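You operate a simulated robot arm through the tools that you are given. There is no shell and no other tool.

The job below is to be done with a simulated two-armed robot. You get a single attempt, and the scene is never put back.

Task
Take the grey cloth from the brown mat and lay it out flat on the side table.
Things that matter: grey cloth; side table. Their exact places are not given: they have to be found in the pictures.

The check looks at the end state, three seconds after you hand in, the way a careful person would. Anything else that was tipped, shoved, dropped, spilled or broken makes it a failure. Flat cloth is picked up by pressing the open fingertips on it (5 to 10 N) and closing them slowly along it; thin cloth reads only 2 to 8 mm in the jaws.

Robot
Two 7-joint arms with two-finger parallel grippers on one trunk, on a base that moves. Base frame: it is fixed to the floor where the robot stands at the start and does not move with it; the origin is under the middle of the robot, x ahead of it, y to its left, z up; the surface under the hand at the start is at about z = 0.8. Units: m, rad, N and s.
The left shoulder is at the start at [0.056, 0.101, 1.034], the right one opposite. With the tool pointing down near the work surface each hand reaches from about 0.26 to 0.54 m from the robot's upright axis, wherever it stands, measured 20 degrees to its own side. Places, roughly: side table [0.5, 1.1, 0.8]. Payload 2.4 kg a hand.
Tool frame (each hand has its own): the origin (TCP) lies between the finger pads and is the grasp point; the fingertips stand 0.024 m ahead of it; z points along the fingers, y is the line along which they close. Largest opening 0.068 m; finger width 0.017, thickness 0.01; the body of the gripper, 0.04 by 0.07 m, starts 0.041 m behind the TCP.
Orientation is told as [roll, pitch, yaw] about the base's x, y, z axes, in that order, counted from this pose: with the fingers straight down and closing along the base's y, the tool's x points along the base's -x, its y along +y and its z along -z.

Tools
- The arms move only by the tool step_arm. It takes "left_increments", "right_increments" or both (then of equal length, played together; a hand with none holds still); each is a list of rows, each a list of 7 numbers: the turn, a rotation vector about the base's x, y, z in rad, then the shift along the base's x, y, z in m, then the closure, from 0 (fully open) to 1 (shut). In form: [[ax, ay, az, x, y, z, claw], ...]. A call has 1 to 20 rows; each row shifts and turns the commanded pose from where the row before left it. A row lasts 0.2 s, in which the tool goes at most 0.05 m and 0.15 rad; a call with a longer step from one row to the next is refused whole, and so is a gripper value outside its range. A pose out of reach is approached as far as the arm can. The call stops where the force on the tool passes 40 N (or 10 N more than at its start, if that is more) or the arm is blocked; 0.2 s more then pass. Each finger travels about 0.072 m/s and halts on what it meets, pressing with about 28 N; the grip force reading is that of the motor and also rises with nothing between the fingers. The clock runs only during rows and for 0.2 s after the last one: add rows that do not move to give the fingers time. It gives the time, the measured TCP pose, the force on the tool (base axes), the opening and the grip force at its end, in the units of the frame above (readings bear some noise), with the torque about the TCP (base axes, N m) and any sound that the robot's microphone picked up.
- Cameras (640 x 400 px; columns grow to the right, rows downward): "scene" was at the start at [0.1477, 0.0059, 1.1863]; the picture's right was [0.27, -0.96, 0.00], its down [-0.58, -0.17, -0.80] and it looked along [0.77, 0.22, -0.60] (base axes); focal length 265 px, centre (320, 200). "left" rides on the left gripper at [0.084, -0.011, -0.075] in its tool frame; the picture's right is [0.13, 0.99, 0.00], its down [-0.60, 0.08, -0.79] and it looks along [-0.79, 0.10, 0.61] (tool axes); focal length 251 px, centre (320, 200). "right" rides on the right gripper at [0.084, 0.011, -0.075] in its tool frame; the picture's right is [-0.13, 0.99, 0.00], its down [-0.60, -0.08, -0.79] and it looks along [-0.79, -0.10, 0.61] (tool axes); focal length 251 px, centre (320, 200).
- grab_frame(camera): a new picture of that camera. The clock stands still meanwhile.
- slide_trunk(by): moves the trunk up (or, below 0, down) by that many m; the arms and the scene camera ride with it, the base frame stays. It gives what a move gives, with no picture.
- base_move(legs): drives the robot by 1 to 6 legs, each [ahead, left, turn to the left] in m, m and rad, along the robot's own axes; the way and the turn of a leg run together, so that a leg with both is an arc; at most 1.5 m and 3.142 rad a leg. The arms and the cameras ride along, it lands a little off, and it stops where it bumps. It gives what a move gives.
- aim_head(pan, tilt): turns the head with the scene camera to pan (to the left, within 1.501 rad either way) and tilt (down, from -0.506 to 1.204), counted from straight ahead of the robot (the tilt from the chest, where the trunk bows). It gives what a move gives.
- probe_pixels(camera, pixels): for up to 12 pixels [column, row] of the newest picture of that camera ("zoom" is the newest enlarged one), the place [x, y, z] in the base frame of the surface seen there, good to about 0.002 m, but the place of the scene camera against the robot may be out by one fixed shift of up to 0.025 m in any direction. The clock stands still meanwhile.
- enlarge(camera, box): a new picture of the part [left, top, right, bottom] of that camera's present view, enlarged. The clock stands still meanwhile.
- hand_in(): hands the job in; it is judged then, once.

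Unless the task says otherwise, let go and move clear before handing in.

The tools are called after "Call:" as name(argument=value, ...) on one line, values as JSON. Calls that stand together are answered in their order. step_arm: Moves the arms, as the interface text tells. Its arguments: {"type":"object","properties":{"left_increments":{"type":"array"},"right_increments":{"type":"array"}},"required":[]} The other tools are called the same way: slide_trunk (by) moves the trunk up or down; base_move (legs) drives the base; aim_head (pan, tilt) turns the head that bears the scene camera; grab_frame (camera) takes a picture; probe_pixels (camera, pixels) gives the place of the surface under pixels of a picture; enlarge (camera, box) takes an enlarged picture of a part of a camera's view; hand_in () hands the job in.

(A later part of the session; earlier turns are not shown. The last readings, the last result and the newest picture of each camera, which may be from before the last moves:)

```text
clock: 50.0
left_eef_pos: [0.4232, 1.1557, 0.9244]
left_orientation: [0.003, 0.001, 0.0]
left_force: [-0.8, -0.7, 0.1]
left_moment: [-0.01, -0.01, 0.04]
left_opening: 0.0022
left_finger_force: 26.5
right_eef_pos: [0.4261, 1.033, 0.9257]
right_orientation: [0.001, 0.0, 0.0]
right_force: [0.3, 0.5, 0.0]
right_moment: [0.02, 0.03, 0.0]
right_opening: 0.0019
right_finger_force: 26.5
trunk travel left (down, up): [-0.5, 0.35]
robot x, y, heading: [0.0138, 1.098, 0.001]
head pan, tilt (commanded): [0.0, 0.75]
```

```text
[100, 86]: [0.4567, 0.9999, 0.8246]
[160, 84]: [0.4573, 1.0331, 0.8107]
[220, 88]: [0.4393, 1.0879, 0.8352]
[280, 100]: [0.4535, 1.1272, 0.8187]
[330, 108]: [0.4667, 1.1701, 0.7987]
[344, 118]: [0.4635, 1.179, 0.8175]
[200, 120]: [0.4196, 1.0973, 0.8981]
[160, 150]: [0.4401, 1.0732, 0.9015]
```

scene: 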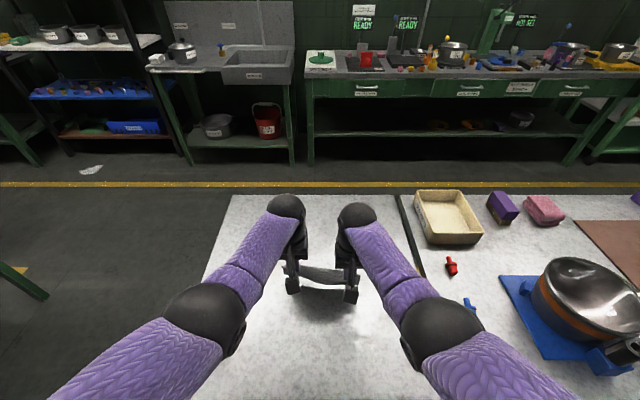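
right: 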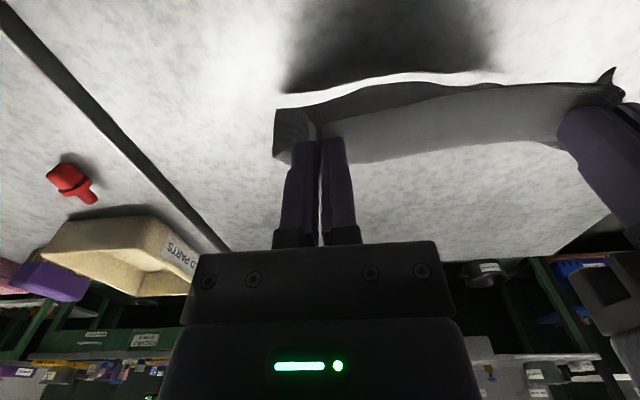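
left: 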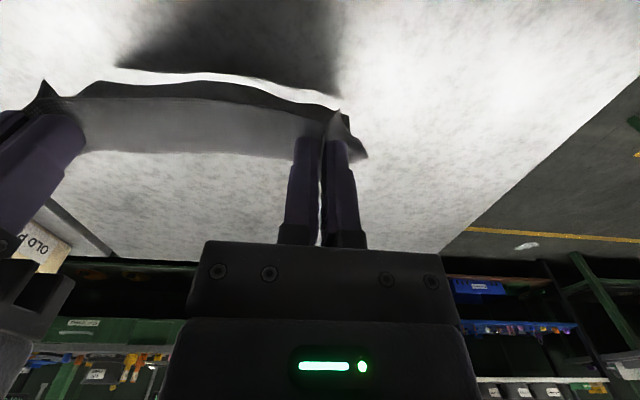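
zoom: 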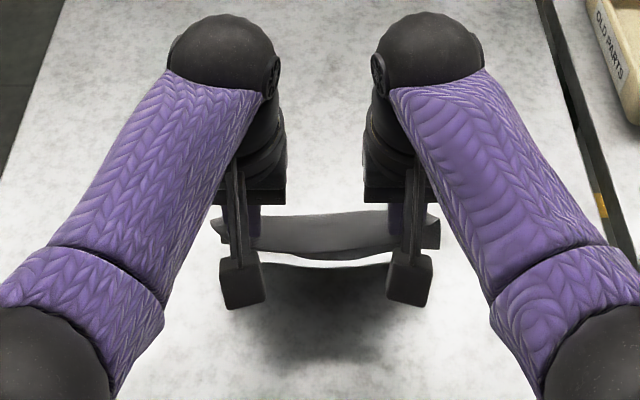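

The sheet hangs nearly vertically, with its bottom edge at z 0.81 to 0.83. I now drag back while lowering slowly, so the bottom edge touches and trails behind the hands.

Call:
step_arm(left_increments=[[0, 0, 0, -0.012, 0, -0.009, 1], [0, 0, 0, -0.015, 0, -0.004, 1], [0, 0, 0, -0.014, 0, -0.006, 1], [0, 0, 0, -0.012, 0, -0.008, 1], [0, 0, 0, -0.01, 0, -0.009, 1]], right_increments=[[0, 0, 0, -0.013, 0, -0.009, 1], [0, 0, 0, -0.015, 0, -0.005, 1], [0, 0, 0, -0.015, 0, -0.006, 1], [0, 0, 0, -0.012, 0, -0.008, 1], [0, 0, 0, -0.01, 0, -0.009, 1]])

Call:
grab_frame(camera="right")

Call:
grab_frame(camera="left")

Call:
enlarge(camera="scene", box=[230, 220, 410, 360])

```text
clock: 51.2
left_eef_pos: [0.3598, 1.1562, 0.8892]
left_orientation: [0.001, 0.001, 0.0]
left_force: [0.3, -0.3, -0.5]
left_moment: [-0.03, -0.01, -0.01]
left_opening: 0.002
left_finger_force: 26.5
right_eef_pos: [0.3597, 1.0325, 0.8889]
right_orientation: [0.0, -0.001, 0.0]
right_force: [-0.4, 0.0, -0.2]
right_moment: [0.04, 0.02, -0.01]
right_opening: 0.0018
right_finger_force: 26.2
trunk travel left (down, up): [-0.5, 0.35]
robot x, y, heading: [0.0145, 1.1003, 0.002]
head pan, tilt (commanded): [0.0, 0.75]
```

```text
taken
```

right: 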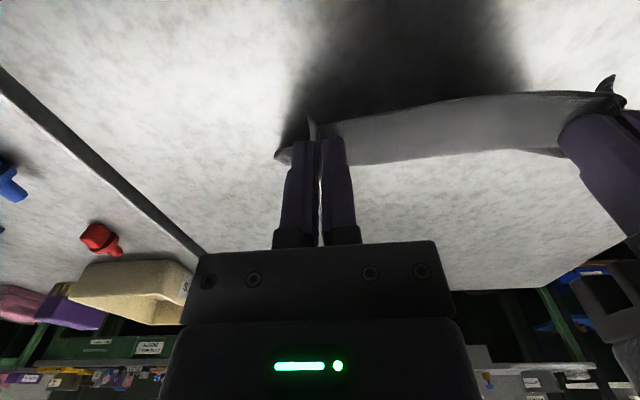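

```text
taken
```

left: 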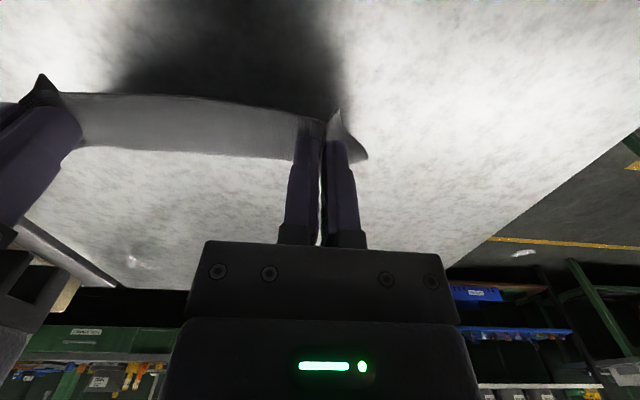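

```text
2.86 times, centred on (320, 290) of scene
```

zoom: 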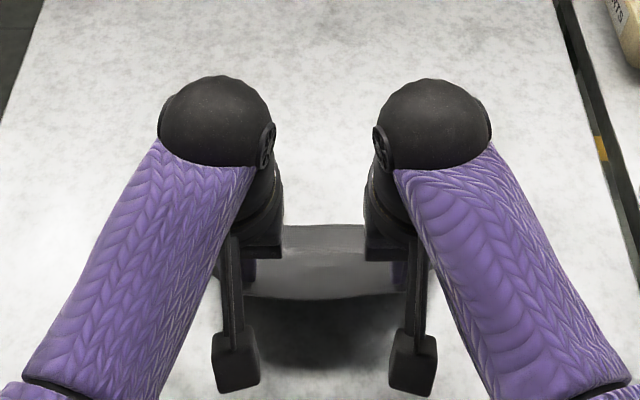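

The lip on the left is much smaller now. I measure the sheet behind the bend to see whether its edge trails forward.

Call:
probe_pixels(camera="zoom", pixels=[[320, 228], [320, 240], [320, 255], [320, 275], [320, 292], [320, 305], [290, 232], [350, 232], [320, 222], [320, 320]])

Call:
probe_pixels(camera="right", pixels=[[545, 153], [520, 148], [450, 153], [400, 160], [360, 163], [450, 100], [290, 150], [420, 92], [350, 112]])

Call:
probe_pixels(camera="left", pixels=[[100, 145], [180, 152], [240, 155], [280, 158], [200, 97], [355, 150], [345, 120]])

```text
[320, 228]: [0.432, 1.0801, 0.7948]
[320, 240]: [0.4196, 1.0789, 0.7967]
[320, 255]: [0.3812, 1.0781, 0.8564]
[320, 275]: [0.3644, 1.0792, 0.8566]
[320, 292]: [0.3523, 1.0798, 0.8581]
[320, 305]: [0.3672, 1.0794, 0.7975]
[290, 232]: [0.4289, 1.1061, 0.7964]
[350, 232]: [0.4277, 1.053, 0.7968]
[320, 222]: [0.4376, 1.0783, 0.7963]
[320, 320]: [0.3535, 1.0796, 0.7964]
```

```text
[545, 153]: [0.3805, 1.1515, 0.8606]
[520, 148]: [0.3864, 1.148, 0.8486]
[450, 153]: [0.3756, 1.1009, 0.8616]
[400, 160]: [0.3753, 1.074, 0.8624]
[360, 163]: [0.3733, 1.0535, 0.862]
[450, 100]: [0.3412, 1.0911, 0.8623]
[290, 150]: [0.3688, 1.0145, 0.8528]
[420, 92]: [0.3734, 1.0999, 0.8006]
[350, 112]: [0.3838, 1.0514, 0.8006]
```

```text
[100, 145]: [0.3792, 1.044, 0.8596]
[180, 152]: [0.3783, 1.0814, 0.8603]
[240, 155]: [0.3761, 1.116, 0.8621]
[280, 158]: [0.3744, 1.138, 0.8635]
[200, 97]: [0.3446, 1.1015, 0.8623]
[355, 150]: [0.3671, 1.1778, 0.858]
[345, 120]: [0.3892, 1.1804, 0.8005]
```

At (320, 225-250) of that zoom there is a dark strip at table level reaching x of about 0.435, which may be the trailing edge already lying on the table. I enlarge it to be sure.

Call:
enlarge(camera="scene", box=[285, 255, 355, 325])

Call:
enlarge(camera="right", box=[260, 60, 640, 220])

```text
5.71 times, centred on (320, 290) of scene
```

zoom: 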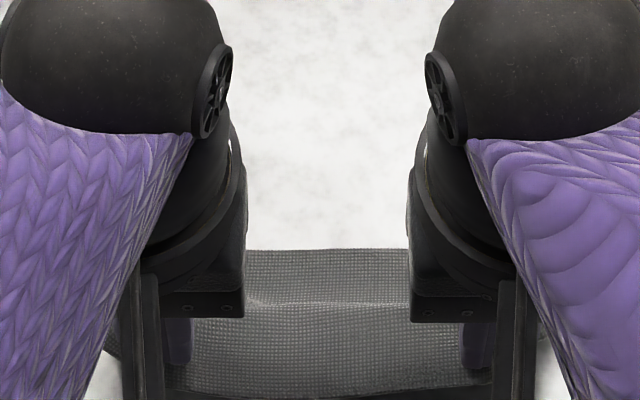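

```text
1.68 times, centred on (450, 140) of right
```

zoom: 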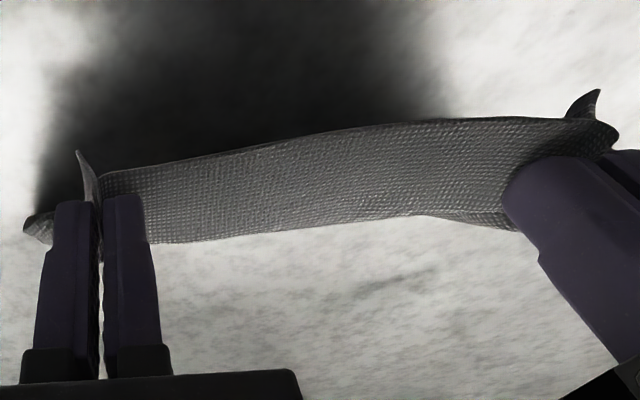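

The textured far part of the cloth is lying on the table beyond the bend with a straight far edge at x of about 0.435, just as wanted. I continue down and back to z of about 0.84.

Call:
step_arm(left_increments=[[0, 0, 0, -0.009, 0, -0.01, 1], [0, 0, 0, -0.008, 0, -0.01, 1], [0, 0, 0, -0.006, 0, -0.01, 1], [0, 0, 0, -0.005, 0, -0.01, 1], [0, 0, 0, -0.005, 0, -0.009, 1], [0, 0, 0, 0, 0, 0, 1]], right_increments=[[0, 0, 0, -0.009, 0, -0.01, 1], [0, 0, 0, -0.008, 0, -0.01, 1], [0, 0, 0, -0.006, 0, -0.01, 1], [0, 0, 0, -0.005, 0, -0.01, 1], [0, 0, 0, -0.005, 0, -0.009, 1], [0, 0, 0, 0, 0, 0, 1]])

Call:
grab_frame(camera="right")

Call:
grab_frame(camera="left")

Call:
enlarge(camera="scene", box=[250, 250, 390, 370])

```text
clock: 52.6
left_eef_pos: [0.3281, 1.1561, 0.8397]
left_orientation: [0.003, 0.0, 0.0]
left_force: [0.3, -0.5, 0.4]
left_moment: [0.02, 0.02, -0.02]
left_opening: 0.0022
left_finger_force: 26.2
right_eef_pos: [0.3257, 1.0324, 0.8385]
right_orientation: [0.001, 0.0, 0.001]
right_force: [0.0, 0.9, 0.1]
right_moment: [-0.01, -0.02, 0.0]
right_opening: 0.0019
right_finger_force: 25.9
trunk travel left (down, up): [-0.5, 0.35]
robot x, y, heading: [0.0123, 1.0985, 0.001]
head pan, tilt (commanded): [0.0, 0.75]
```

```text
taken
```

right: 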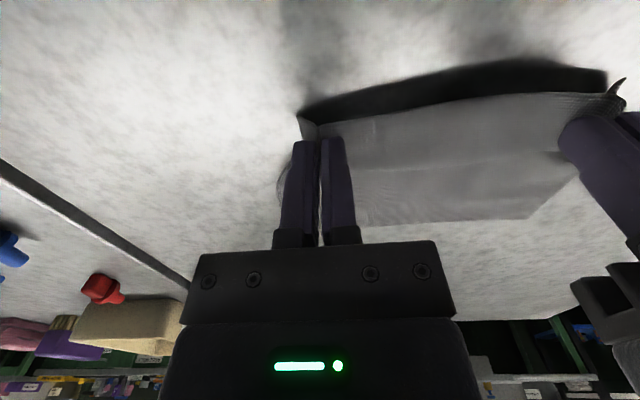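

```text
taken
```

left: 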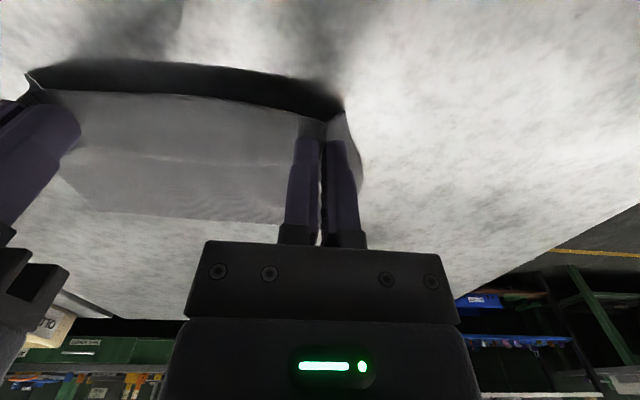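

```text
3.33 times, centred on (320, 310) of scene
```

zoom: 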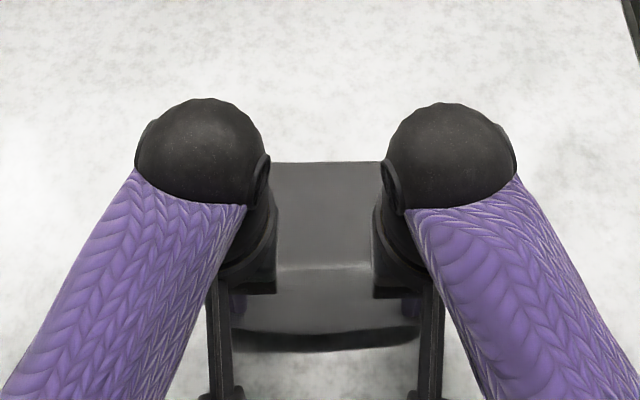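

The cloth is now draped forward over the table with a straight far edge (right picture (360, 226) to (525, 218)). I measure it to set the last bit of drag.

Call:
probe_pixels(camera="right", pixels=[[370, 223], [450, 219], [522, 216], [575, 180], [450, 190], [450, 160], [450, 130], [450, 103], [280, 180], [310, 125]])

Call:
probe_pixels(camera="left", pixels=[[85, 209], [150, 213], [220, 219], [275, 220], [180, 190], [180, 150], [180, 120], [357, 170], [345, 130]])

```text
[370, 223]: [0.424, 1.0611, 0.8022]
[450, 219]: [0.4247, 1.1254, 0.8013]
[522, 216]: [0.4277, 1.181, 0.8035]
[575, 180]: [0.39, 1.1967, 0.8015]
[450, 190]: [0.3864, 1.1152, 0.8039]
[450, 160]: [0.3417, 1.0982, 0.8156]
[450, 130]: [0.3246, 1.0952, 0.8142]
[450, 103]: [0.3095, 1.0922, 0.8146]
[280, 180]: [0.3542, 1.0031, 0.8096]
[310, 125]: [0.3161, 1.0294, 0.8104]
```

```text
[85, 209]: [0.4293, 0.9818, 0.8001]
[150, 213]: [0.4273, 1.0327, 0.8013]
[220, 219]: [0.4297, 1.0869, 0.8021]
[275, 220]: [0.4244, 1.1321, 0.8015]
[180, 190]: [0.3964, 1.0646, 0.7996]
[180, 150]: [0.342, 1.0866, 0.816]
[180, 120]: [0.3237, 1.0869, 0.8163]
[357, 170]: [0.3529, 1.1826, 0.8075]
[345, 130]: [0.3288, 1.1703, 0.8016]
```

The far edge lies straight at x of about 0.427 over the full width, and the table is at z 0.800. With the cloth 0.125 deep, the pinch should end near x 0.313, so I go the last 1.4 cm back and down to just above contact.

Call:
step_arm(left_increments=[[0, 0, 0, -0.005, 0, -0.004, 1], [0, 0, 0, -0.005, 0, -0.003, 1], [0, 0, 0, -0.004, 0, -0.003, 1], [0, 0, 0, 0, 0, 0, 1]], right_increments=[[0, 0, 0, -0.005, 0, -0.004, 1], [0, 0, 0, -0.004, 0, -0.003, 1], [0, 0, 0, -0.003, 0, -0.003, 1], [0, 0, 0, 0, 0, 0, 1]])

Call:
grab_frame(camera="right")

Call:
grab_frame(camera="left")

```text
clock: 53.6
left_eef_pos: [0.3141, 1.1567, 0.8301]
left_orientation: [0.001, 0.001, 0.001]
left_force: [-0.9, -0.7, -0.8]
left_moment: [-0.03, -0.01, 0.05]
left_opening: 0.0022
left_finger_force: 26.3
right_eef_pos: [0.314, 1.0315, 0.83]
right_orientation: [0.0, -0.002, -0.001]
right_force: [0.8, 0.1, -0.3]
right_moment: [0.0, 0.04, 0.02]
right_opening: 0.0021
right_finger_force: 26.3
trunk travel left (down, up): [-0.5, 0.35]
robot x, y, heading: [0.0123, 1.1028, 0.001]
head pan, tilt (commanded): [0.0, 0.75]
```

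```text
taken
```

right: 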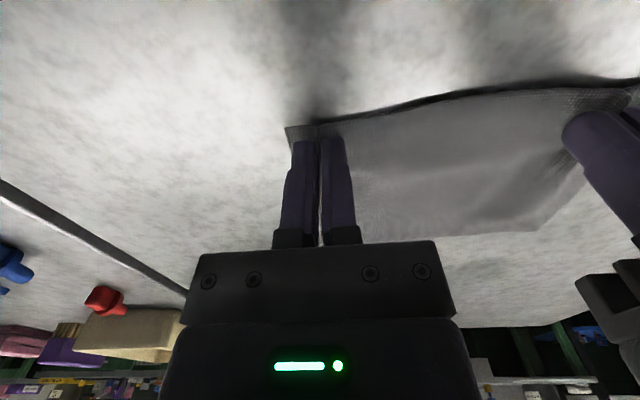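

```text
taken
```

left: 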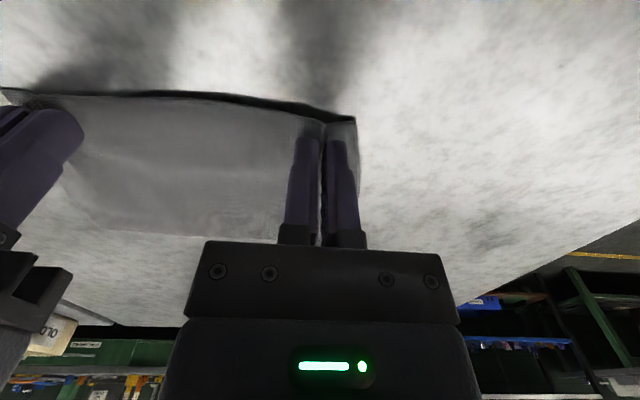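

The cloth lies nearly flat, with only the near edge still held up a few millimetres. I lower in millimetre steps to light contact.

Call:
step_arm(left_increments=[[0, 0, 0, -0.001, 0, -0.0015, 1], [0, 0, 0, 0, 0, -0.001, 1], [0, 0, 0, 0, 0, 0, 1], [0, 0, 0, 0, 0, 0, 1]], right_increments=[[0, 0, 0, -0.001, 0, -0.0015, 1], [0, 0, 0, 0, 0, -0.001, 1], [0, 0, 0, 0, 0, 0, 1], [0, 0, 0, 0, 0, 0, 1]])

```text
clock: 54.6
left_eef_pos: [0.3128, 1.1564, 0.8285]
left_orientation: [0.003, 0.0, 0.001]
left_force: [0.6, 0.2, 0.2]
left_moment: [0.01, 0.0, 0.01]
left_opening: 0.0022
left_finger_force: 26.2
right_eef_pos: [0.313, 1.0312, 0.8263]
right_orientation: [0.0, 0.001, 0.001]
right_force: [0.0, 0.5, 0.8]
right_moment: [0.02, 0.03, -0.02]
right_opening: 0.0022
right_finger_force: 25.9
trunk travel left (down, up): [-0.5, 0.35]
robot x, y, heading: [0.0104, 1.095, 0.002]
head pan, tilt (commanded): [0.0, 0.75]
```

Both hands are right at the surface. I press lightly first, then un-pinch in reverse: as the jaws open, each hand moves outward by half the opening, so the inner finger anchors the cloth and the outer finger draws the corner out flat.

Call:
step_arm(left_increments=[[0, 0, 0, 0, 0, -0.0009, 1], [0, 0, 0, 0, 0, 0, 1], [0, 0, 0, 0, 0, 0, 1]], right_increments=[[0, 0, 0, 0, 0, -0.0005, 1], [0, 0, 0, 0, 0, 0, 1], [0, 0, 0, 0, 0, 0, 1]])

Call:
probe_pixels(camera="left", pixels=[[353, 121], [356, 160], [358, 190], [270, 108], [180, 98], [80, 210], [240, 236]])

Call:
probe_pixels(camera="right", pixels=[[288, 130], [290, 150], [535, 228], [585, 180], [440, 100], [370, 236]])

```text
clock: 55.4
left_eef_pos: [0.3129, 1.1572, 0.8274]
left_orientation: [0.003, 0.001, 0.0]
left_force: [0.0, -0.1, 0.0]
left_moment: [0.02, 0.01, 0.04]
left_opening: 0.0021
left_finger_force: 26.3
right_eef_pos: [0.3138, 1.0321, 0.8262]
right_orientation: [-0.001, -0.001, 0.001]
right_force: [-0.6, 0.5, 1.0]
right_moment: [-0.01, 0.02, 0.02]
right_opening: 0.0022
right_finger_force: 26.3
trunk travel left (down, up): [-0.5, 0.35]
robot x, y, heading: [0.0116, 1.1009, 0.002]
head pan, tilt (commanded): [0.0, 0.75]
```

```text
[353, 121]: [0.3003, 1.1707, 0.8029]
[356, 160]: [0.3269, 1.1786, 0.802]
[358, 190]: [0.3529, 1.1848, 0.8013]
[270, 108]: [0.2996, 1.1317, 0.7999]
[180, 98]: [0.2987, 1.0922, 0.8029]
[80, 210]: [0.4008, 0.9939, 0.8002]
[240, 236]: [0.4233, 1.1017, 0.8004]
```

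```text
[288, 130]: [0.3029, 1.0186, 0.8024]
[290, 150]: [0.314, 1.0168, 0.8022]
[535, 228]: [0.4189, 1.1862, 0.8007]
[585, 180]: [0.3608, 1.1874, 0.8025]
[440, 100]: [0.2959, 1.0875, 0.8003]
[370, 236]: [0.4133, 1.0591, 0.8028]
```

The near corners are at (0.300, 1.171) and (0.303, 1.019), about 2 cm inside where they should be on each side. There is still no press (0 and 1 N), so I go down another step.

Call:
step_arm(left_increments=[[0, 0, 0, 0, 0, -0.001, 1], [0, 0, 0, 0, 0, 0, 1], [0, 0, 0, 0, 0, 0, 1]], right_increments=[[0, 0, 0, 0, 0, -0.0007, 1], [0, 0, 0, 0, 0, 0, 1], [0, 0, 0, 0, 0, 0, 1]])

```text
clock: 56.2
left_eef_pos: [0.3137, 1.1558, 0.8264]
left_orientation: [0.0, 0.0, 0.001]
left_force: [0.7, -0.7, 0.8]
left_moment: [0.02, 0.02, 0.02]
left_opening: 0.002
left_finger_force: 26.0
right_eef_pos: [0.314, 1.0322, 0.8258]
right_orientation: [0.0, -0.002, 0.0]
right_force: [0.0, 0.1, 7.6]
right_moment: [-0.03, 0.04, -0.03]
right_opening: 0.0019
right_finger_force: 26.3
trunk travel left (down, up): [-0.5, 0.35]
robot x, y, heading: [0.014, 1.0965, 0.002]
head pan, tilt (commanded): [0.0, 0.75]
```

The right presses at 7.6 N and the left is at 0.8 N. I bring the left down another half millimetre.

Call:
step_arm(left_increments=[[0, 0, 0, 0, 0, -0.0006, 1], [0, 0, 0, 0, 0, 0, 1], [0, 0, 0, 0, 0, 0, 1]], right_increments=[[0, 0, 0, 0, 0, 0, 1], [0, 0, 0, 0, 0, 0, 1], [0, 0, 0, 0, 0, 0, 1]])

```text
clock: 57.0
left_eef_pos: [0.3124, 1.1566, 0.8262]
left_orientation: [0.001, 0.0, 0.001]
left_force: [-0.1, -0.1, 0.5]
left_moment: [-0.04, 0.05, 0.01]
left_opening: 0.0022
left_finger_force: 26.5
right_eef_pos: [0.3133, 1.0303, 0.826]
right_orientation: [0.0, 0.0, 0.001]
right_force: [-0.2, -0.2, 7.6]
right_moment: [-0.06, 0.0, 0.01]
right_opening: 0.0021
right_finger_force: 26.1
trunk travel left (down, up): [-0.5, 0.35]
robot x, y, heading: [0.015, 1.0943, 0.002]
head pan, tilt (commanded): [0.0, 0.75]
```

The left still does not press. I bring it down another 0.7 mm.

Call:
step_arm(left_increments=[[0, 0, 0, 0, 0, -0.0007, 1], [0, 0, 0, 0, 0, 0, 1], [0, 0, 0, 0, 0, 0, 1]], right_increments=[[0, 0, 0, 0, 0, 0, 1], [0, 0, 0, 0, 0, 0, 1], [0, 0, 0, 0, 0, 0, 1]])

```text
clock: 57.8
left_eef_pos: [0.3131, 1.1561, 0.8257]
left_orientation: [0.002, 0.0, 0.0]
left_force: [-0.5, 1.1, 7.2]
left_moment: [0.08, 0.04, 0.0]
left_opening: 0.002
left_finger_force: 26.2
right_eef_pos: [0.3135, 1.0317, 0.8253]
right_orientation: [-0.001, -0.001, -0.001]
right_force: [1.3, -0.3, 6.4]
right_moment: [-0.06, -0.03, -0.01]
right_opening: 0.0021
right_finger_force: 25.8
trunk travel left (down, up): [-0.5, 0.35]
robot x, y, heading: [0.0126, 1.0985, -0.001]
head pan, tilt (commanded): [0.0, 0.75]
```

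Both press at about 7 N. I now open slowly while moving each hand outward.

Call:
step_arm(left_increments=[[0, 0, 0, 0, 0, 0, 0.96], [0, 0, 0, 0, 0.0017, 0, 0.91], [0, 0, 0, 0, 0.0017, 0, 0.86], [0, 0, 0, 0, 0.0017, 0, 0.81], [0, 0, 0, 0, 0.0017, 0, 0.76]], right_increments=[[0, 0, 0, 0, 0, 0, 0.96], [0, 0, 0, 0, -0.0017, 0, 0.91], [0, 0, 0, 0, -0.0017, 0, 0.86], [0, 0, 0, 0, -0.0017, 0, 0.81], [0, 0, 0, 0, -0.0017, 0, 0.76]])

Call:
grab_frame(camera="right")

Call:
grab_frame(camera="left")

```text
clock: 59.0
left_eef_pos: [0.3117, 1.163, 0.8263]
left_orientation: [0.0, -0.002, 0.0]
left_force: [-0.9, -1.1, 7.2]
left_moment: [-0.03, 0.05, 0.04]
left_opening: 0.016
left_finger_force: 0.0
right_eef_pos: [0.314, 1.0247, 0.8252]
right_orientation: [-0.001, 0.0, 0.0]
right_force: [0.9, 2.1, 11.5]
right_moment: [0.04, 0.01, 0.0]
right_opening: 0.016
right_finger_force: 0.0
trunk travel left (down, up): [-0.5, 0.35]
robot x, y, heading: [0.0079, 1.1016, 0.003]
head pan, tilt (commanded): [0.0, 0.75]
```

```text
taken
```

right: 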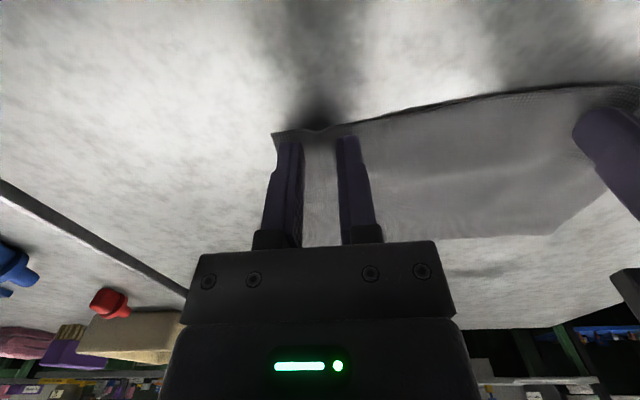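

```text
taken
```

left: 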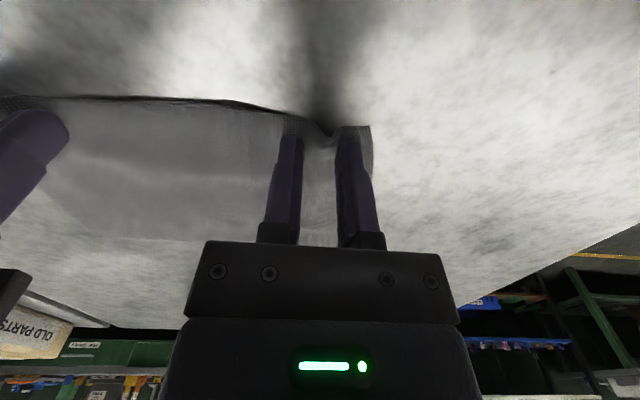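

The corners are being drawn outward as hoped and the ridges are flattening. I continue opening.

Call:
step_arm(left_increments=[[0, 0, 0, 0, 0.0017, 0, 0.71], [0, 0, 0, 0, 0.0017, 0, 0.66], [0, 0, 0, 0, 0.0017, 0, 0.61], [0, 0, 0, 0, 0, 0, 0.61]], right_increments=[[0, 0, 0, 0, -0.0017, 0.0002, 0.71], [0, 0, 0, 0, -0.0017, 0, 0.66], [0, 0, 0, 0, -0.0017, 0, 0.61], [0, 0, 0, 0, 0, 0, 0.61]])

Call:
enlarge(camera="right", box=[240, 90, 440, 250])

Call:
enlarge(camera="left", box=[220, 90, 420, 250])

```text
clock: 60.0
left_eef_pos: [0.3132, 1.167, 0.8256]
left_orientation: [0.002, -0.002, -0.001]
left_force: [-1.0, -7.1, 20.7]
left_moment: [-0.1, 0.12, 0.02]
left_opening: 0.0236
left_finger_force: 0.0
right_eef_pos: [0.3121, 1.0188, 0.825]
right_orientation: [-0.001, 0.001, 0.0]
right_force: [-0.5, 1.8, 1.7]
right_moment: [0.03, -0.03, -0.02]
right_opening: 0.0257
right_finger_force: 0.1
trunk travel left (down, up): [-0.5, 0.35]
robot x, y, heading: [0.0137, 1.0959, 0.001]
head pan, tilt (commanded): [0.0, 0.75]
```

```text
2.50 times, centred on (340, 170) of right
```

zoom: 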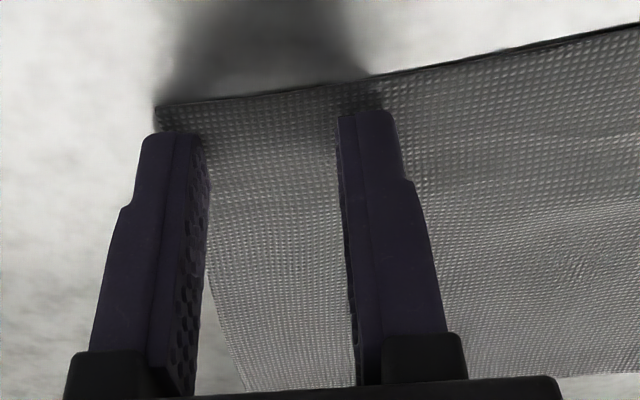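

```text
2.50 times, centred on (320, 170) of left
```

zoom: 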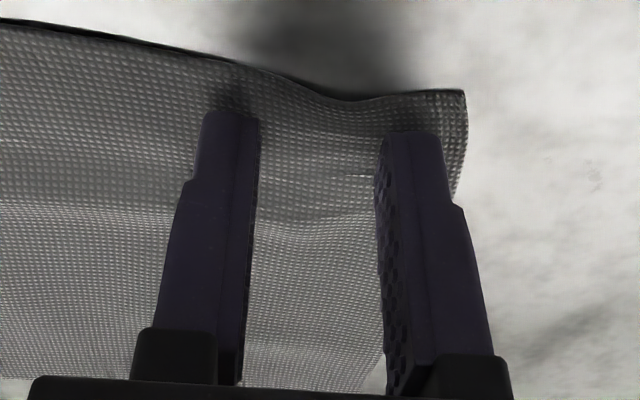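

The right corner is flat now and the left has only a small wave left. The left press has climbed to 21 N, so I ease it and draw that corner out 3-4 mm more; the right stays as an anchor.

Call:
step_arm(left_increments=[[0, 0, 0, 0, 0, 0.0007, 0.61], [0, 0, 0, 0, 0, 0, 0.61], [0, 0, 0, 0, 0.0015, 0, 0.57], [0, 0, 0, 0, 0.0015, 0, 0.53], [0, 0, 0, 0, 0, 0, 0.53]])

Call:
enlarge(camera="left", box=[220, 90, 420, 250])

Call:
grab_frame(camera="right")

```text
clock: 61.2
left_eef_pos: [0.311, 1.1703, 0.825]
left_orientation: [0.0, -0.001, 0.0]
left_force: [-1.1, -5.5, 14.5]
left_moment: [-0.17, 0.09, 0.02]
left_opening: 0.0271
left_finger_force: 0.1
right_eef_pos: [0.3113, 1.0196, 0.8245]
right_orientation: [0.001, -0.002, 0.001]
right_force: [-0.3, 1.5, 1.8]
right_moment: [0.06, -0.01, 0.01]
right_opening: 0.0268
right_finger_force: 0.3
trunk travel left (down, up): [-0.5, 0.35]
robot x, y, heading: [0.0106, 1.0959, 0.0]
head pan, tilt (commanded): [0.0, 0.75]
```

```text
2.50 times, centred on (320, 170) of left
```

zoom: 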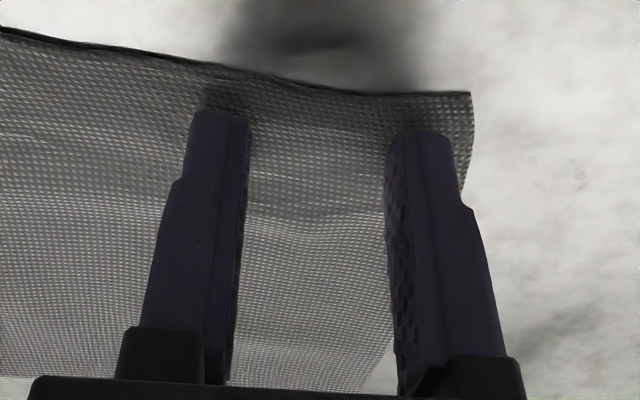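

```text
taken
```

right: 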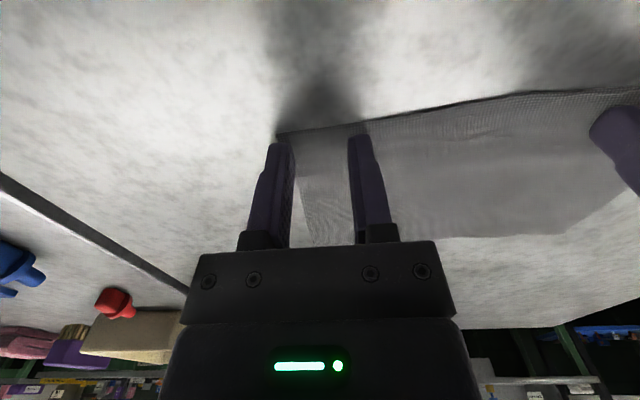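

Both near corners now lie flat. I lift both hands straight up with the jaws still, then look.

Call:
step_arm(left_increments=[[0, 0, 0, 0, 0, 0.001, 0.53], [0, 0, 0, 0, 0, 0.003, 0.53], [0, 0, 0, 0, 0, 0.01, 0.53], [0, 0, 0, 0, 0, 0.02, 0.53], [0, 0, 0, 0, 0, 0.03, 0.53], [0, 0, 0, 0, 0, 0.03, 0.53], [0, 0, 0, 0, 0, 0.03, 0.53]], right_increments=[[0, 0, 0, 0, 0, 0.001, 0.61], [0, 0, 0, 0, 0, 0.003, 0.61], [0, 0, 0, 0, 0, 0.01, 0.61], [0, 0, 0, 0, 0, 0.02, 0.61], [0, 0, 0, 0, 0, 0.03, 0.61], [0, 0, 0, 0, 0, 0.03, 0.61], [0, 0, 0, 0, 0, 0.03, 0.61]])

Call:
grab_frame(camera="left")

Call:
grab_frame(camera="right")

Call:
grab_frame(camera="scene")

```text
clock: 62.8
left_eef_pos: [0.311, 1.1686, 0.9483]
left_orientation: [0.002, 0.0, 0.0]
left_force: [-0.1, -0.5, -0.6]
left_moment: [0.01, -0.01, 0.01]
left_opening: 0.0318
left_finger_force: 0.0
right_eef_pos: [0.3151, 1.0196, 0.9515]
right_orientation: [0.0, 0.001, -0.002]
right_force: [0.1, 0.4, 0.2]
right_moment: [0.01, 0.01, 0.01]
right_opening: 0.0263
right_finger_force: 0.0
trunk travel left (down, up): [-0.5, 0.35]
robot x, y, heading: [0.0134, 1.0972, 0.001]
head pan, tilt (commanded): [0.0, 0.75]
```

```text
taken
```

left: 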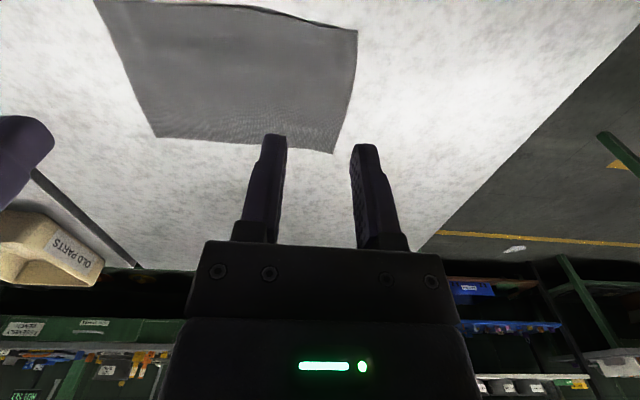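

```text
taken
```

right: 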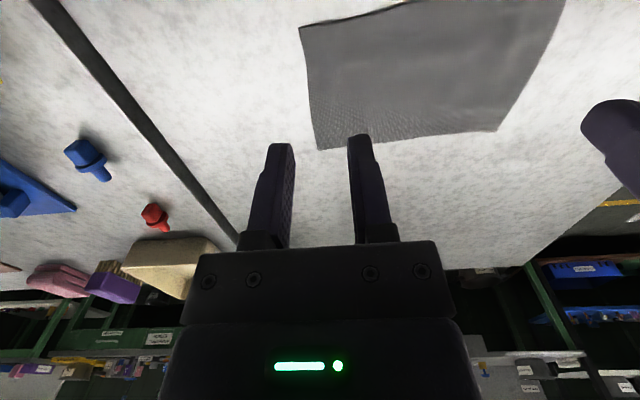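

```text
taken
```

scene: 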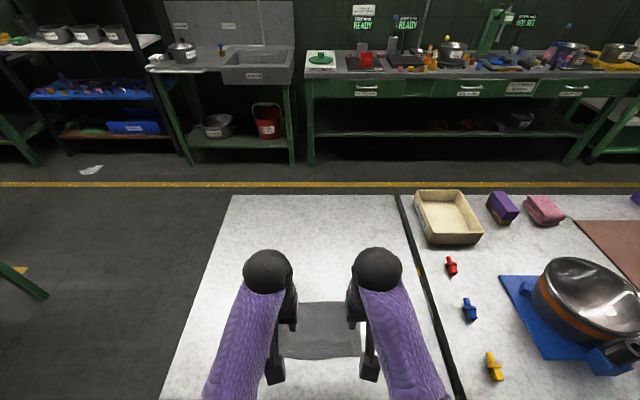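

The cloth has stayed on the table, spread out with four clear corners. I check its heights and corners from the hand cameras.

Call:
enlarge(camera="left", box=[80, 0, 380, 165])

Call:
probe_pixels(camera="left", pixels=[[355, 32], [332, 151], [157, 135], [110, 30], [260, 12], [300, 20], [230, 60], [310, 80], [180, 60], [250, 120], [210, 6], [345, 90]])

Call:
probe_pixels(camera="right", pixels=[[302, 28], [320, 147], [497, 129], [350, 18], [400, 6], [310, 80], [350, 60], [420, 60], [400, 110], [500, 60], [540, 30], [380, 14]])

Call:
enlarge(camera="right", box=[280, 0, 580, 165])

```text
2.13 times, centred on (230, 82) of left
```

zoom: 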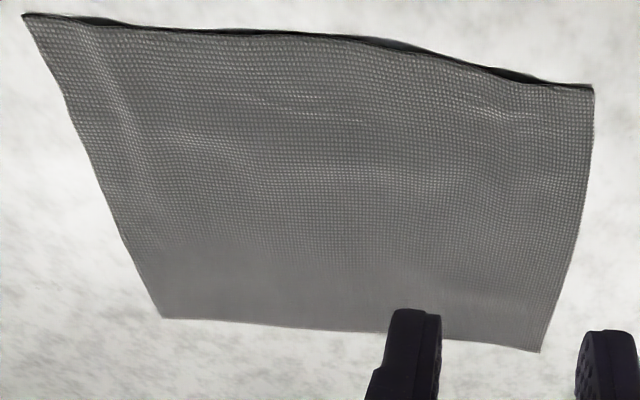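

```text
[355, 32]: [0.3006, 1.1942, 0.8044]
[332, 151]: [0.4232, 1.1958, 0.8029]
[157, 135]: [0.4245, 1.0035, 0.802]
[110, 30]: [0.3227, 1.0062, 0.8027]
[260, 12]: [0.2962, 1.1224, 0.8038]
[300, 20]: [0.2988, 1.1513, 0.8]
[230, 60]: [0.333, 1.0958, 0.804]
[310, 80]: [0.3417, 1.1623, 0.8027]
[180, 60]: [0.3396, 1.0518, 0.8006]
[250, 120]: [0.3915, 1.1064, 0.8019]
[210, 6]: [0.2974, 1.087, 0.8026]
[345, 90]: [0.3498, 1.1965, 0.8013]
```

```text
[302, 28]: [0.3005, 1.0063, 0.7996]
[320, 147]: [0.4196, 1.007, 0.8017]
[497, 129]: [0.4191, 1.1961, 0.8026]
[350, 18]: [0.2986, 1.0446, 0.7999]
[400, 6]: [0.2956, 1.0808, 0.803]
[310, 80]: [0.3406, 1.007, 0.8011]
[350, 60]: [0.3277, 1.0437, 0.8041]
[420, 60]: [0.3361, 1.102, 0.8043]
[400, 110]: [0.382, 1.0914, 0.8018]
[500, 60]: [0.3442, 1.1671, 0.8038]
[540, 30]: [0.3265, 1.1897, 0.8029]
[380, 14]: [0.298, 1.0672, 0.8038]
```

```text
2.13 times, centred on (430, 82) of right
```

zoom: 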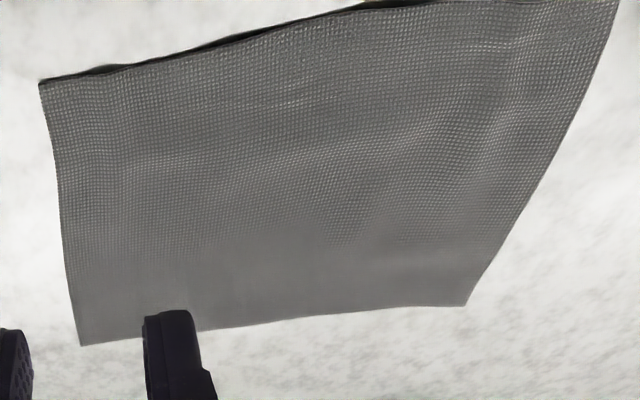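

The cloth is flat to within about 4 mm: corners at (0.301, 1.194), (0.301, 1.006), (0.420, 1.007) and (0.422, 1.196). It spans about 0.190 across where it was 0.197 before, so small waves remain. I'll smooth them by pressing closed fingertips near the two sides and drawing gently outward, first near the front edge.

Call:
step_arm(left_increments=[[0, 0, 0, 0.004, 0.004, -0.02, 1], [0, 0, 0, 0.004, 0.004, -0.025, 1], [0, 0, 0, 0.003, 0.003, -0.025, 1], [0, 0, 0, 0, 0, -0.025, 1], [0, 0, 0, 0, 0, -0.016, 1], [0, 0, 0, 0, 0, 0, 1], [0, 0, 0, 0, 0, 0, 1]], right_increments=[[0, 0, 0, 0.002, 0.001, -0.02, 1], [0, 0, 0, 0.003, 0.001, -0.025, 1], [0, 0, 0, 0.003, 0, -0.025, 1], [0, 0, 0, 0, 0, -0.028, 1], [0, 0, 0, 0, 0, -0.018, 1], [0, 0, 0, 0, 0, 0, 1], [0, 0, 0, 0, 0, 0, 1]])

Call:
enlarge(camera="left", box=[220, 90, 420, 250])

Call:
enlarge(camera="right", box=[220, 90, 420, 250])

```text
clock: 64.4
left_eef_pos: [0.3247, 1.1812, 0.8376]
left_orientation: [0.002, -0.001, 0.0]
left_force: [0.7, -0.5, 0.1]
left_moment: [-0.03, 0.01, 0.0]
left_opening: 0.0001
left_finger_force: 23.8
right_eef_pos: [0.3219, 1.0204, 0.8346]
right_orientation: [0.0, -0.002, -0.001]
right_force: [-0.7, 0.4, -0.3]
right_moment: [0.02, -0.02, -0.01]
right_opening: 0.0
right_finger_force: 23.5
trunk travel left (down, up): [-0.5, 0.35]
robot x, y, heading: [0.0161, 1.092, 0.004]
head pan, tilt (commanded): [0.0, 0.75]
```

```text
2.50 times, centred on (320, 170) of left
```

zoom: 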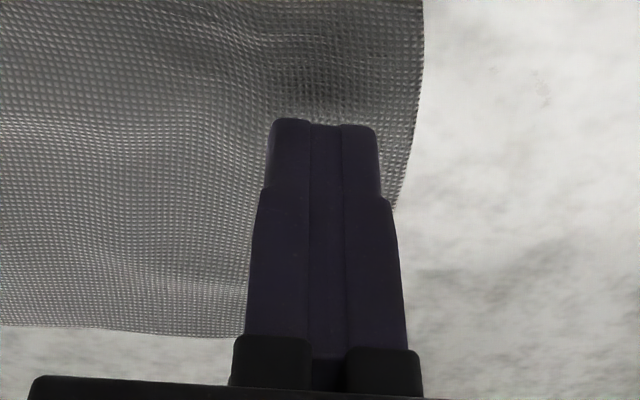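

```text
2.50 times, centred on (320, 170) of right
```

zoom: 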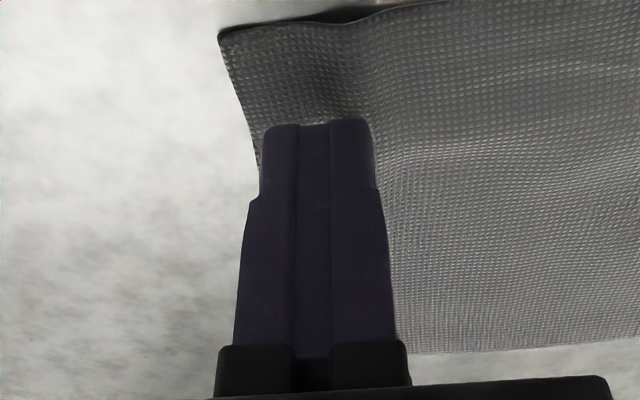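

Both closed tips are over the cloth just inside its sides. I lower to contact.

Call:
step_arm(left_increments=[[0, 0, 0, 0, 0, -0.004, 1], [0, 0, 0, 0, 0, -0.004, 1], [0, 0, 0, 0, 0, -0.0015, 1], [0, 0, 0, 0, 0, 0, 1], [0, 0, 0, 0, 0, 0, 1]], right_increments=[[0, 0, 0, 0, 0, -0.003, 1], [0, 0, 0, 0, 0, -0.003, 1], [0, 0, 0, 0, 0, -0.0015, 1], [0, 0, 0, 0, 0, 0, 1], [0, 0, 0, 0, 0, 0, 1]])

```text
clock: 65.6
left_eef_pos: [0.3229, 1.1805, 0.8283]
left_orientation: [0.004, 0.002, -0.001]
left_force: [0.7, 0.5, -0.1]
left_moment: [0.01, -0.02, 0.0]
left_opening: 0.0001
left_finger_force: 24.0
right_eef_pos: [0.3215, 1.0197, 0.8264]
right_orientation: [0.0, 0.0, 0.0]
right_force: [0.2, -0.2, 1.0]
right_moment: [0.04, -0.02, 0.02]
right_opening: 0.0001
right_finger_force: 23.6
trunk travel left (down, up): [-0.5, 0.35]
robot x, y, heading: [0.0101, 1.0956, 0.0]
head pan, tilt (commanded): [0.0, 0.75]
```

Nearly there (0 and 1 N). I continue in small steps: left 1.5 mm, right 0.7 mm.

Call:
step_arm(left_increments=[[0, 0, 0, 0, 0, -0.001, 1], [0, 0, 0, 0, 0, -0.0007, 1], [0, 0, 0, 0, 0, 0, 1], [0, 0, 0, 0, 0, 0, 1]], right_increments=[[0, 0, 0, 0, 0, -0.0006, 1], [0, 0, 0, 0, 0, 0, 1], [0, 0, 0, 0, 0, 0, 1], [0, 0, 0, 0, 0, 0, 1]])

```text
clock: 66.6
left_eef_pos: [0.3242, 1.1823, 0.8261]
left_orientation: [0.002, -0.002, -0.001]
left_force: [0.2, 0.8, 0.0]
left_moment: [0.0, -0.02, 0.03]
left_opening: 0.0
left_finger_force: 23.8
right_eef_pos: [0.321, 1.022, 0.8263]
right_orientation: [0.0, -0.002, 0.0]
right_force: [0.6, -1.7, 4.5]
right_moment: [-0.05, 0.01, 0.01]
right_opening: 0.0
right_finger_force: 23.7
trunk travel left (down, up): [-0.5, 0.35]
robot x, y, heading: [0.0111, 1.0982, 0.001]
head pan, tilt (commanded): [0.0, 0.75]
```

The right presses at 4.5 N and the left not yet. I bring the left down another millimetre.

Call:
step_arm(left_increments=[[0, 0, 0, 0, 0, -0.001, 1], [0, 0, 0, 0, 0, 0, 1], [0, 0, 0, 0, 0, 0, 1]])

```text
clock: 67.4
left_eef_pos: [0.3235, 1.1823, 0.8251]
left_orientation: [0.001, 0.001, -0.001]
left_force: [-0.7, 0.4, 0.2]
left_moment: [0.0, 0.0, -0.02]
left_opening: 0.0
left_finger_force: 23.4
right_eef_pos: [0.3224, 1.0207, 0.8267]
right_orientation: [0.002, 0.0, 0.0]
right_force: [0.6, -2.5, 6.4]
right_moment: [-0.09, -0.02, -0.02]
right_opening: 0.0
right_finger_force: 23.9
trunk travel left (down, up): [-0.5, 0.35]
robot x, y, heading: [0.0107, 1.0946, -0.003]
head pan, tilt (commanded): [0.0, 0.75]
```

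Call:
step_arm(left_increments=[[0, 0, 0, 0, 0, -0.0007, 1], [0, 0, 0, 0, 0, 0, 1], [0, 0, 0, 0, 0, 0, 1]])

```text
clock: 68.2
left_eef_pos: [0.3237, 1.182, 0.8258]
left_orientation: [0.001, -0.001, -0.001]
left_force: [0.2, 2.1, 9.9]
left_moment: [0.1, -0.01, -0.01]
left_opening: 0.0
left_finger_force: 23.5
right_eef_pos: [0.3213, 1.0215, 0.826]
right_orientation: [0.0, 0.001, -0.002]
right_force: [0.4, -0.2, 4.8]
right_moment: [-0.05, 0.01, 0.01]
right_opening: 0.0
right_finger_force: 23.8
trunk travel left (down, up): [-0.5, 0.35]
robot x, y, heading: [0.0115, 1.0957, 0.002]
head pan, tilt (commanded): [0.0, 0.75]
```

The left now presses at 10 N and the right at 5 N. I draw both tips outward, 1 mm a step for 4 mm.

Call:
step_arm(left_increments=[[0, 0, 0, 0, 0.001, 0, 1], [0, 0, 0, 0, 0.001, 0, 1], [0, 0, 0, 0, 0.001, 0, 1], [0, 0, 0, 0, 0.001, 0, 1], [0, 0, 0, 0, 0, 0, 1]], right_increments=[[0, 0, 0, 0, -0.001, -0.0001, 1], [0, 0, 0, 0, -0.001, 0, 1], [0, 0, 0, 0, -0.001, 0, 1], [0, 0, 0, 0, -0.001, 0, 1], [0, 0, 0, 0, 0, 0, 1]])

Call:
enlarge(camera="left", box=[220, 90, 420, 250])

Call:
enlarge(camera="right", box=[220, 90, 420, 250])

```text
clock: 69.4
left_eef_pos: [0.3233, 1.1874, 0.8255]
left_orientation: [0.0, 0.0, -0.002]
left_force: [0.4, -4.8, 7.7]
left_moment: [-0.05, -0.01, -0.04]
left_opening: 0.0001
left_finger_force: 23.3
right_eef_pos: [0.3207, 1.0168, 0.8258]
right_orientation: [0.0, 0.0, 0.0]
right_force: [0.0, 5.7, 8.1]
right_moment: [0.11, 0.02, -0.02]
right_opening: 0.0002
right_finger_force: 23.8
trunk travel left (down, up): [-0.5, 0.35]
robot x, y, heading: [0.0143, 1.0994, 0.004]
head pan, tilt (commanded): [0.0, 0.75]
```

```text
2.50 times, centred on (320, 170) of left
```

zoom: 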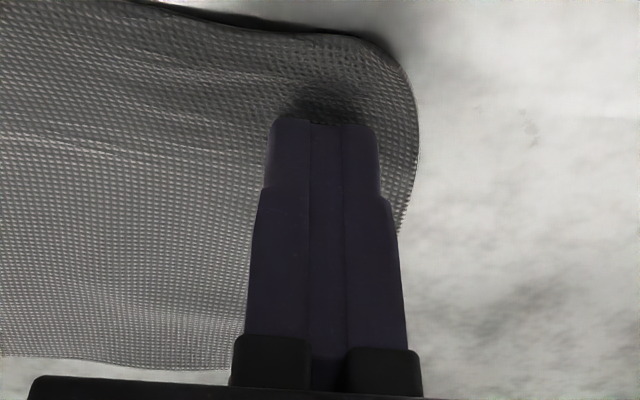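

```text
2.50 times, centred on (320, 170) of right
```

zoom: 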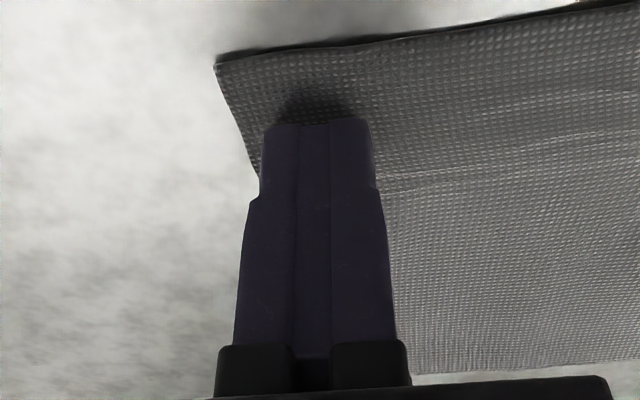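

The cloth is taut between the hands now (about 5 N each way) and the waves have gone. The left near corner looks rounded, perhaps curled, so I lift off and look.

Call:
step_arm(left_increments=[[0, 0, 0, 0, 0, 0.001, 1], [0, 0, 0, 0, 0, 0.003, 1], [0, 0, 0, 0, 0, 0.01, 1], [0, 0, 0, 0, 0, 0.02, 1], [0, 0, 0, 0, 0, 0.03, 1], [0, 0, 0, 0, 0, 0.03, 1], [0, 0, 0, 0, 0, 0.02, 1]], right_increments=[[0, 0, 0, 0, 0, 0.001, 1], [0, 0, 0, 0, 0, 0.003, 1], [0, 0, 0, 0, 0, 0.01, 1], [0, 0, 0, 0, 0, 0.02, 1], [0, 0, 0, 0, 0, 0.03, 1], [0, 0, 0, 0, 0, 0.03, 1], [0, 0, 0, 0, 0, 0.02, 1]])

Call:
grab_frame(camera="left")

Call:
grab_frame(camera="right")

Call:
enlarge(camera="left", box=[80, 0, 380, 165])

Call:
enlarge(camera="right", box=[280, 0, 580, 165])

```text
clock: 71.0
left_eef_pos: [0.3236, 1.1871, 0.9402]
left_orientation: [0.003, 0.0, 0.001]
left_force: [0.1, 0.3, 0.5]
left_moment: [0.04, 0.02, 0.0]
left_opening: 0.0
left_finger_force: 23.6
right_eef_pos: [0.3207, 1.0174, 0.939]
right_orientation: [-0.001, 0.0, -0.001]
right_force: [-0.7, 0.1, 0.5]
right_moment: [-0.02, 0.0, 0.0]
right_opening: 0.0001
right_finger_force: 23.5
trunk travel left (down, up): [-0.5, 0.35]
robot x, y, heading: [0.012, 1.0968, 0.002]
head pan, tilt (commanded): [0.0, 0.75]
```

```text
taken
```

left: 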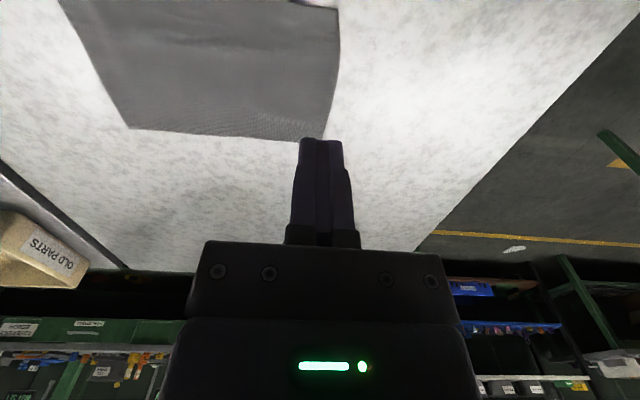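

```text
taken
```

right: 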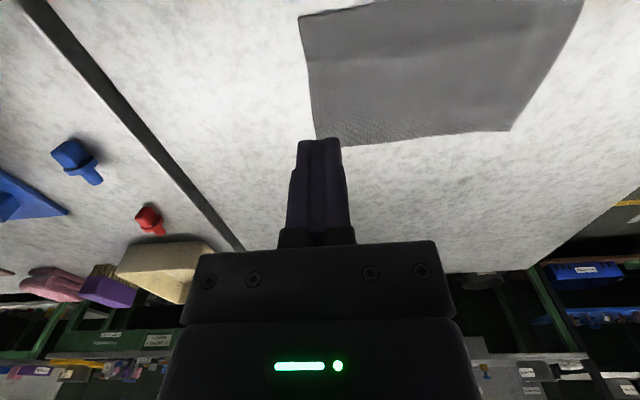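

```text
2.13 times, centred on (230, 82) of left
```

zoom: 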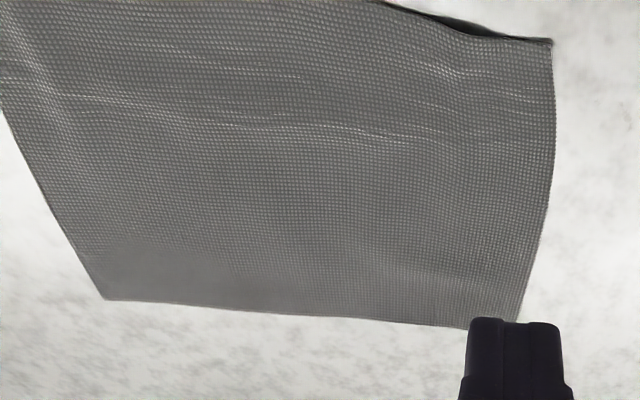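

```text
2.13 times, centred on (430, 82) of right
```

zoom: 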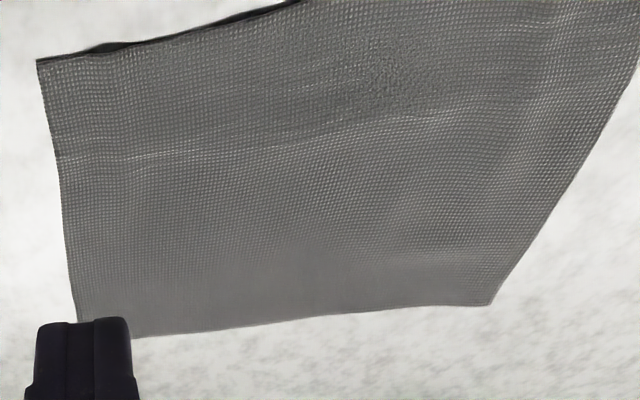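

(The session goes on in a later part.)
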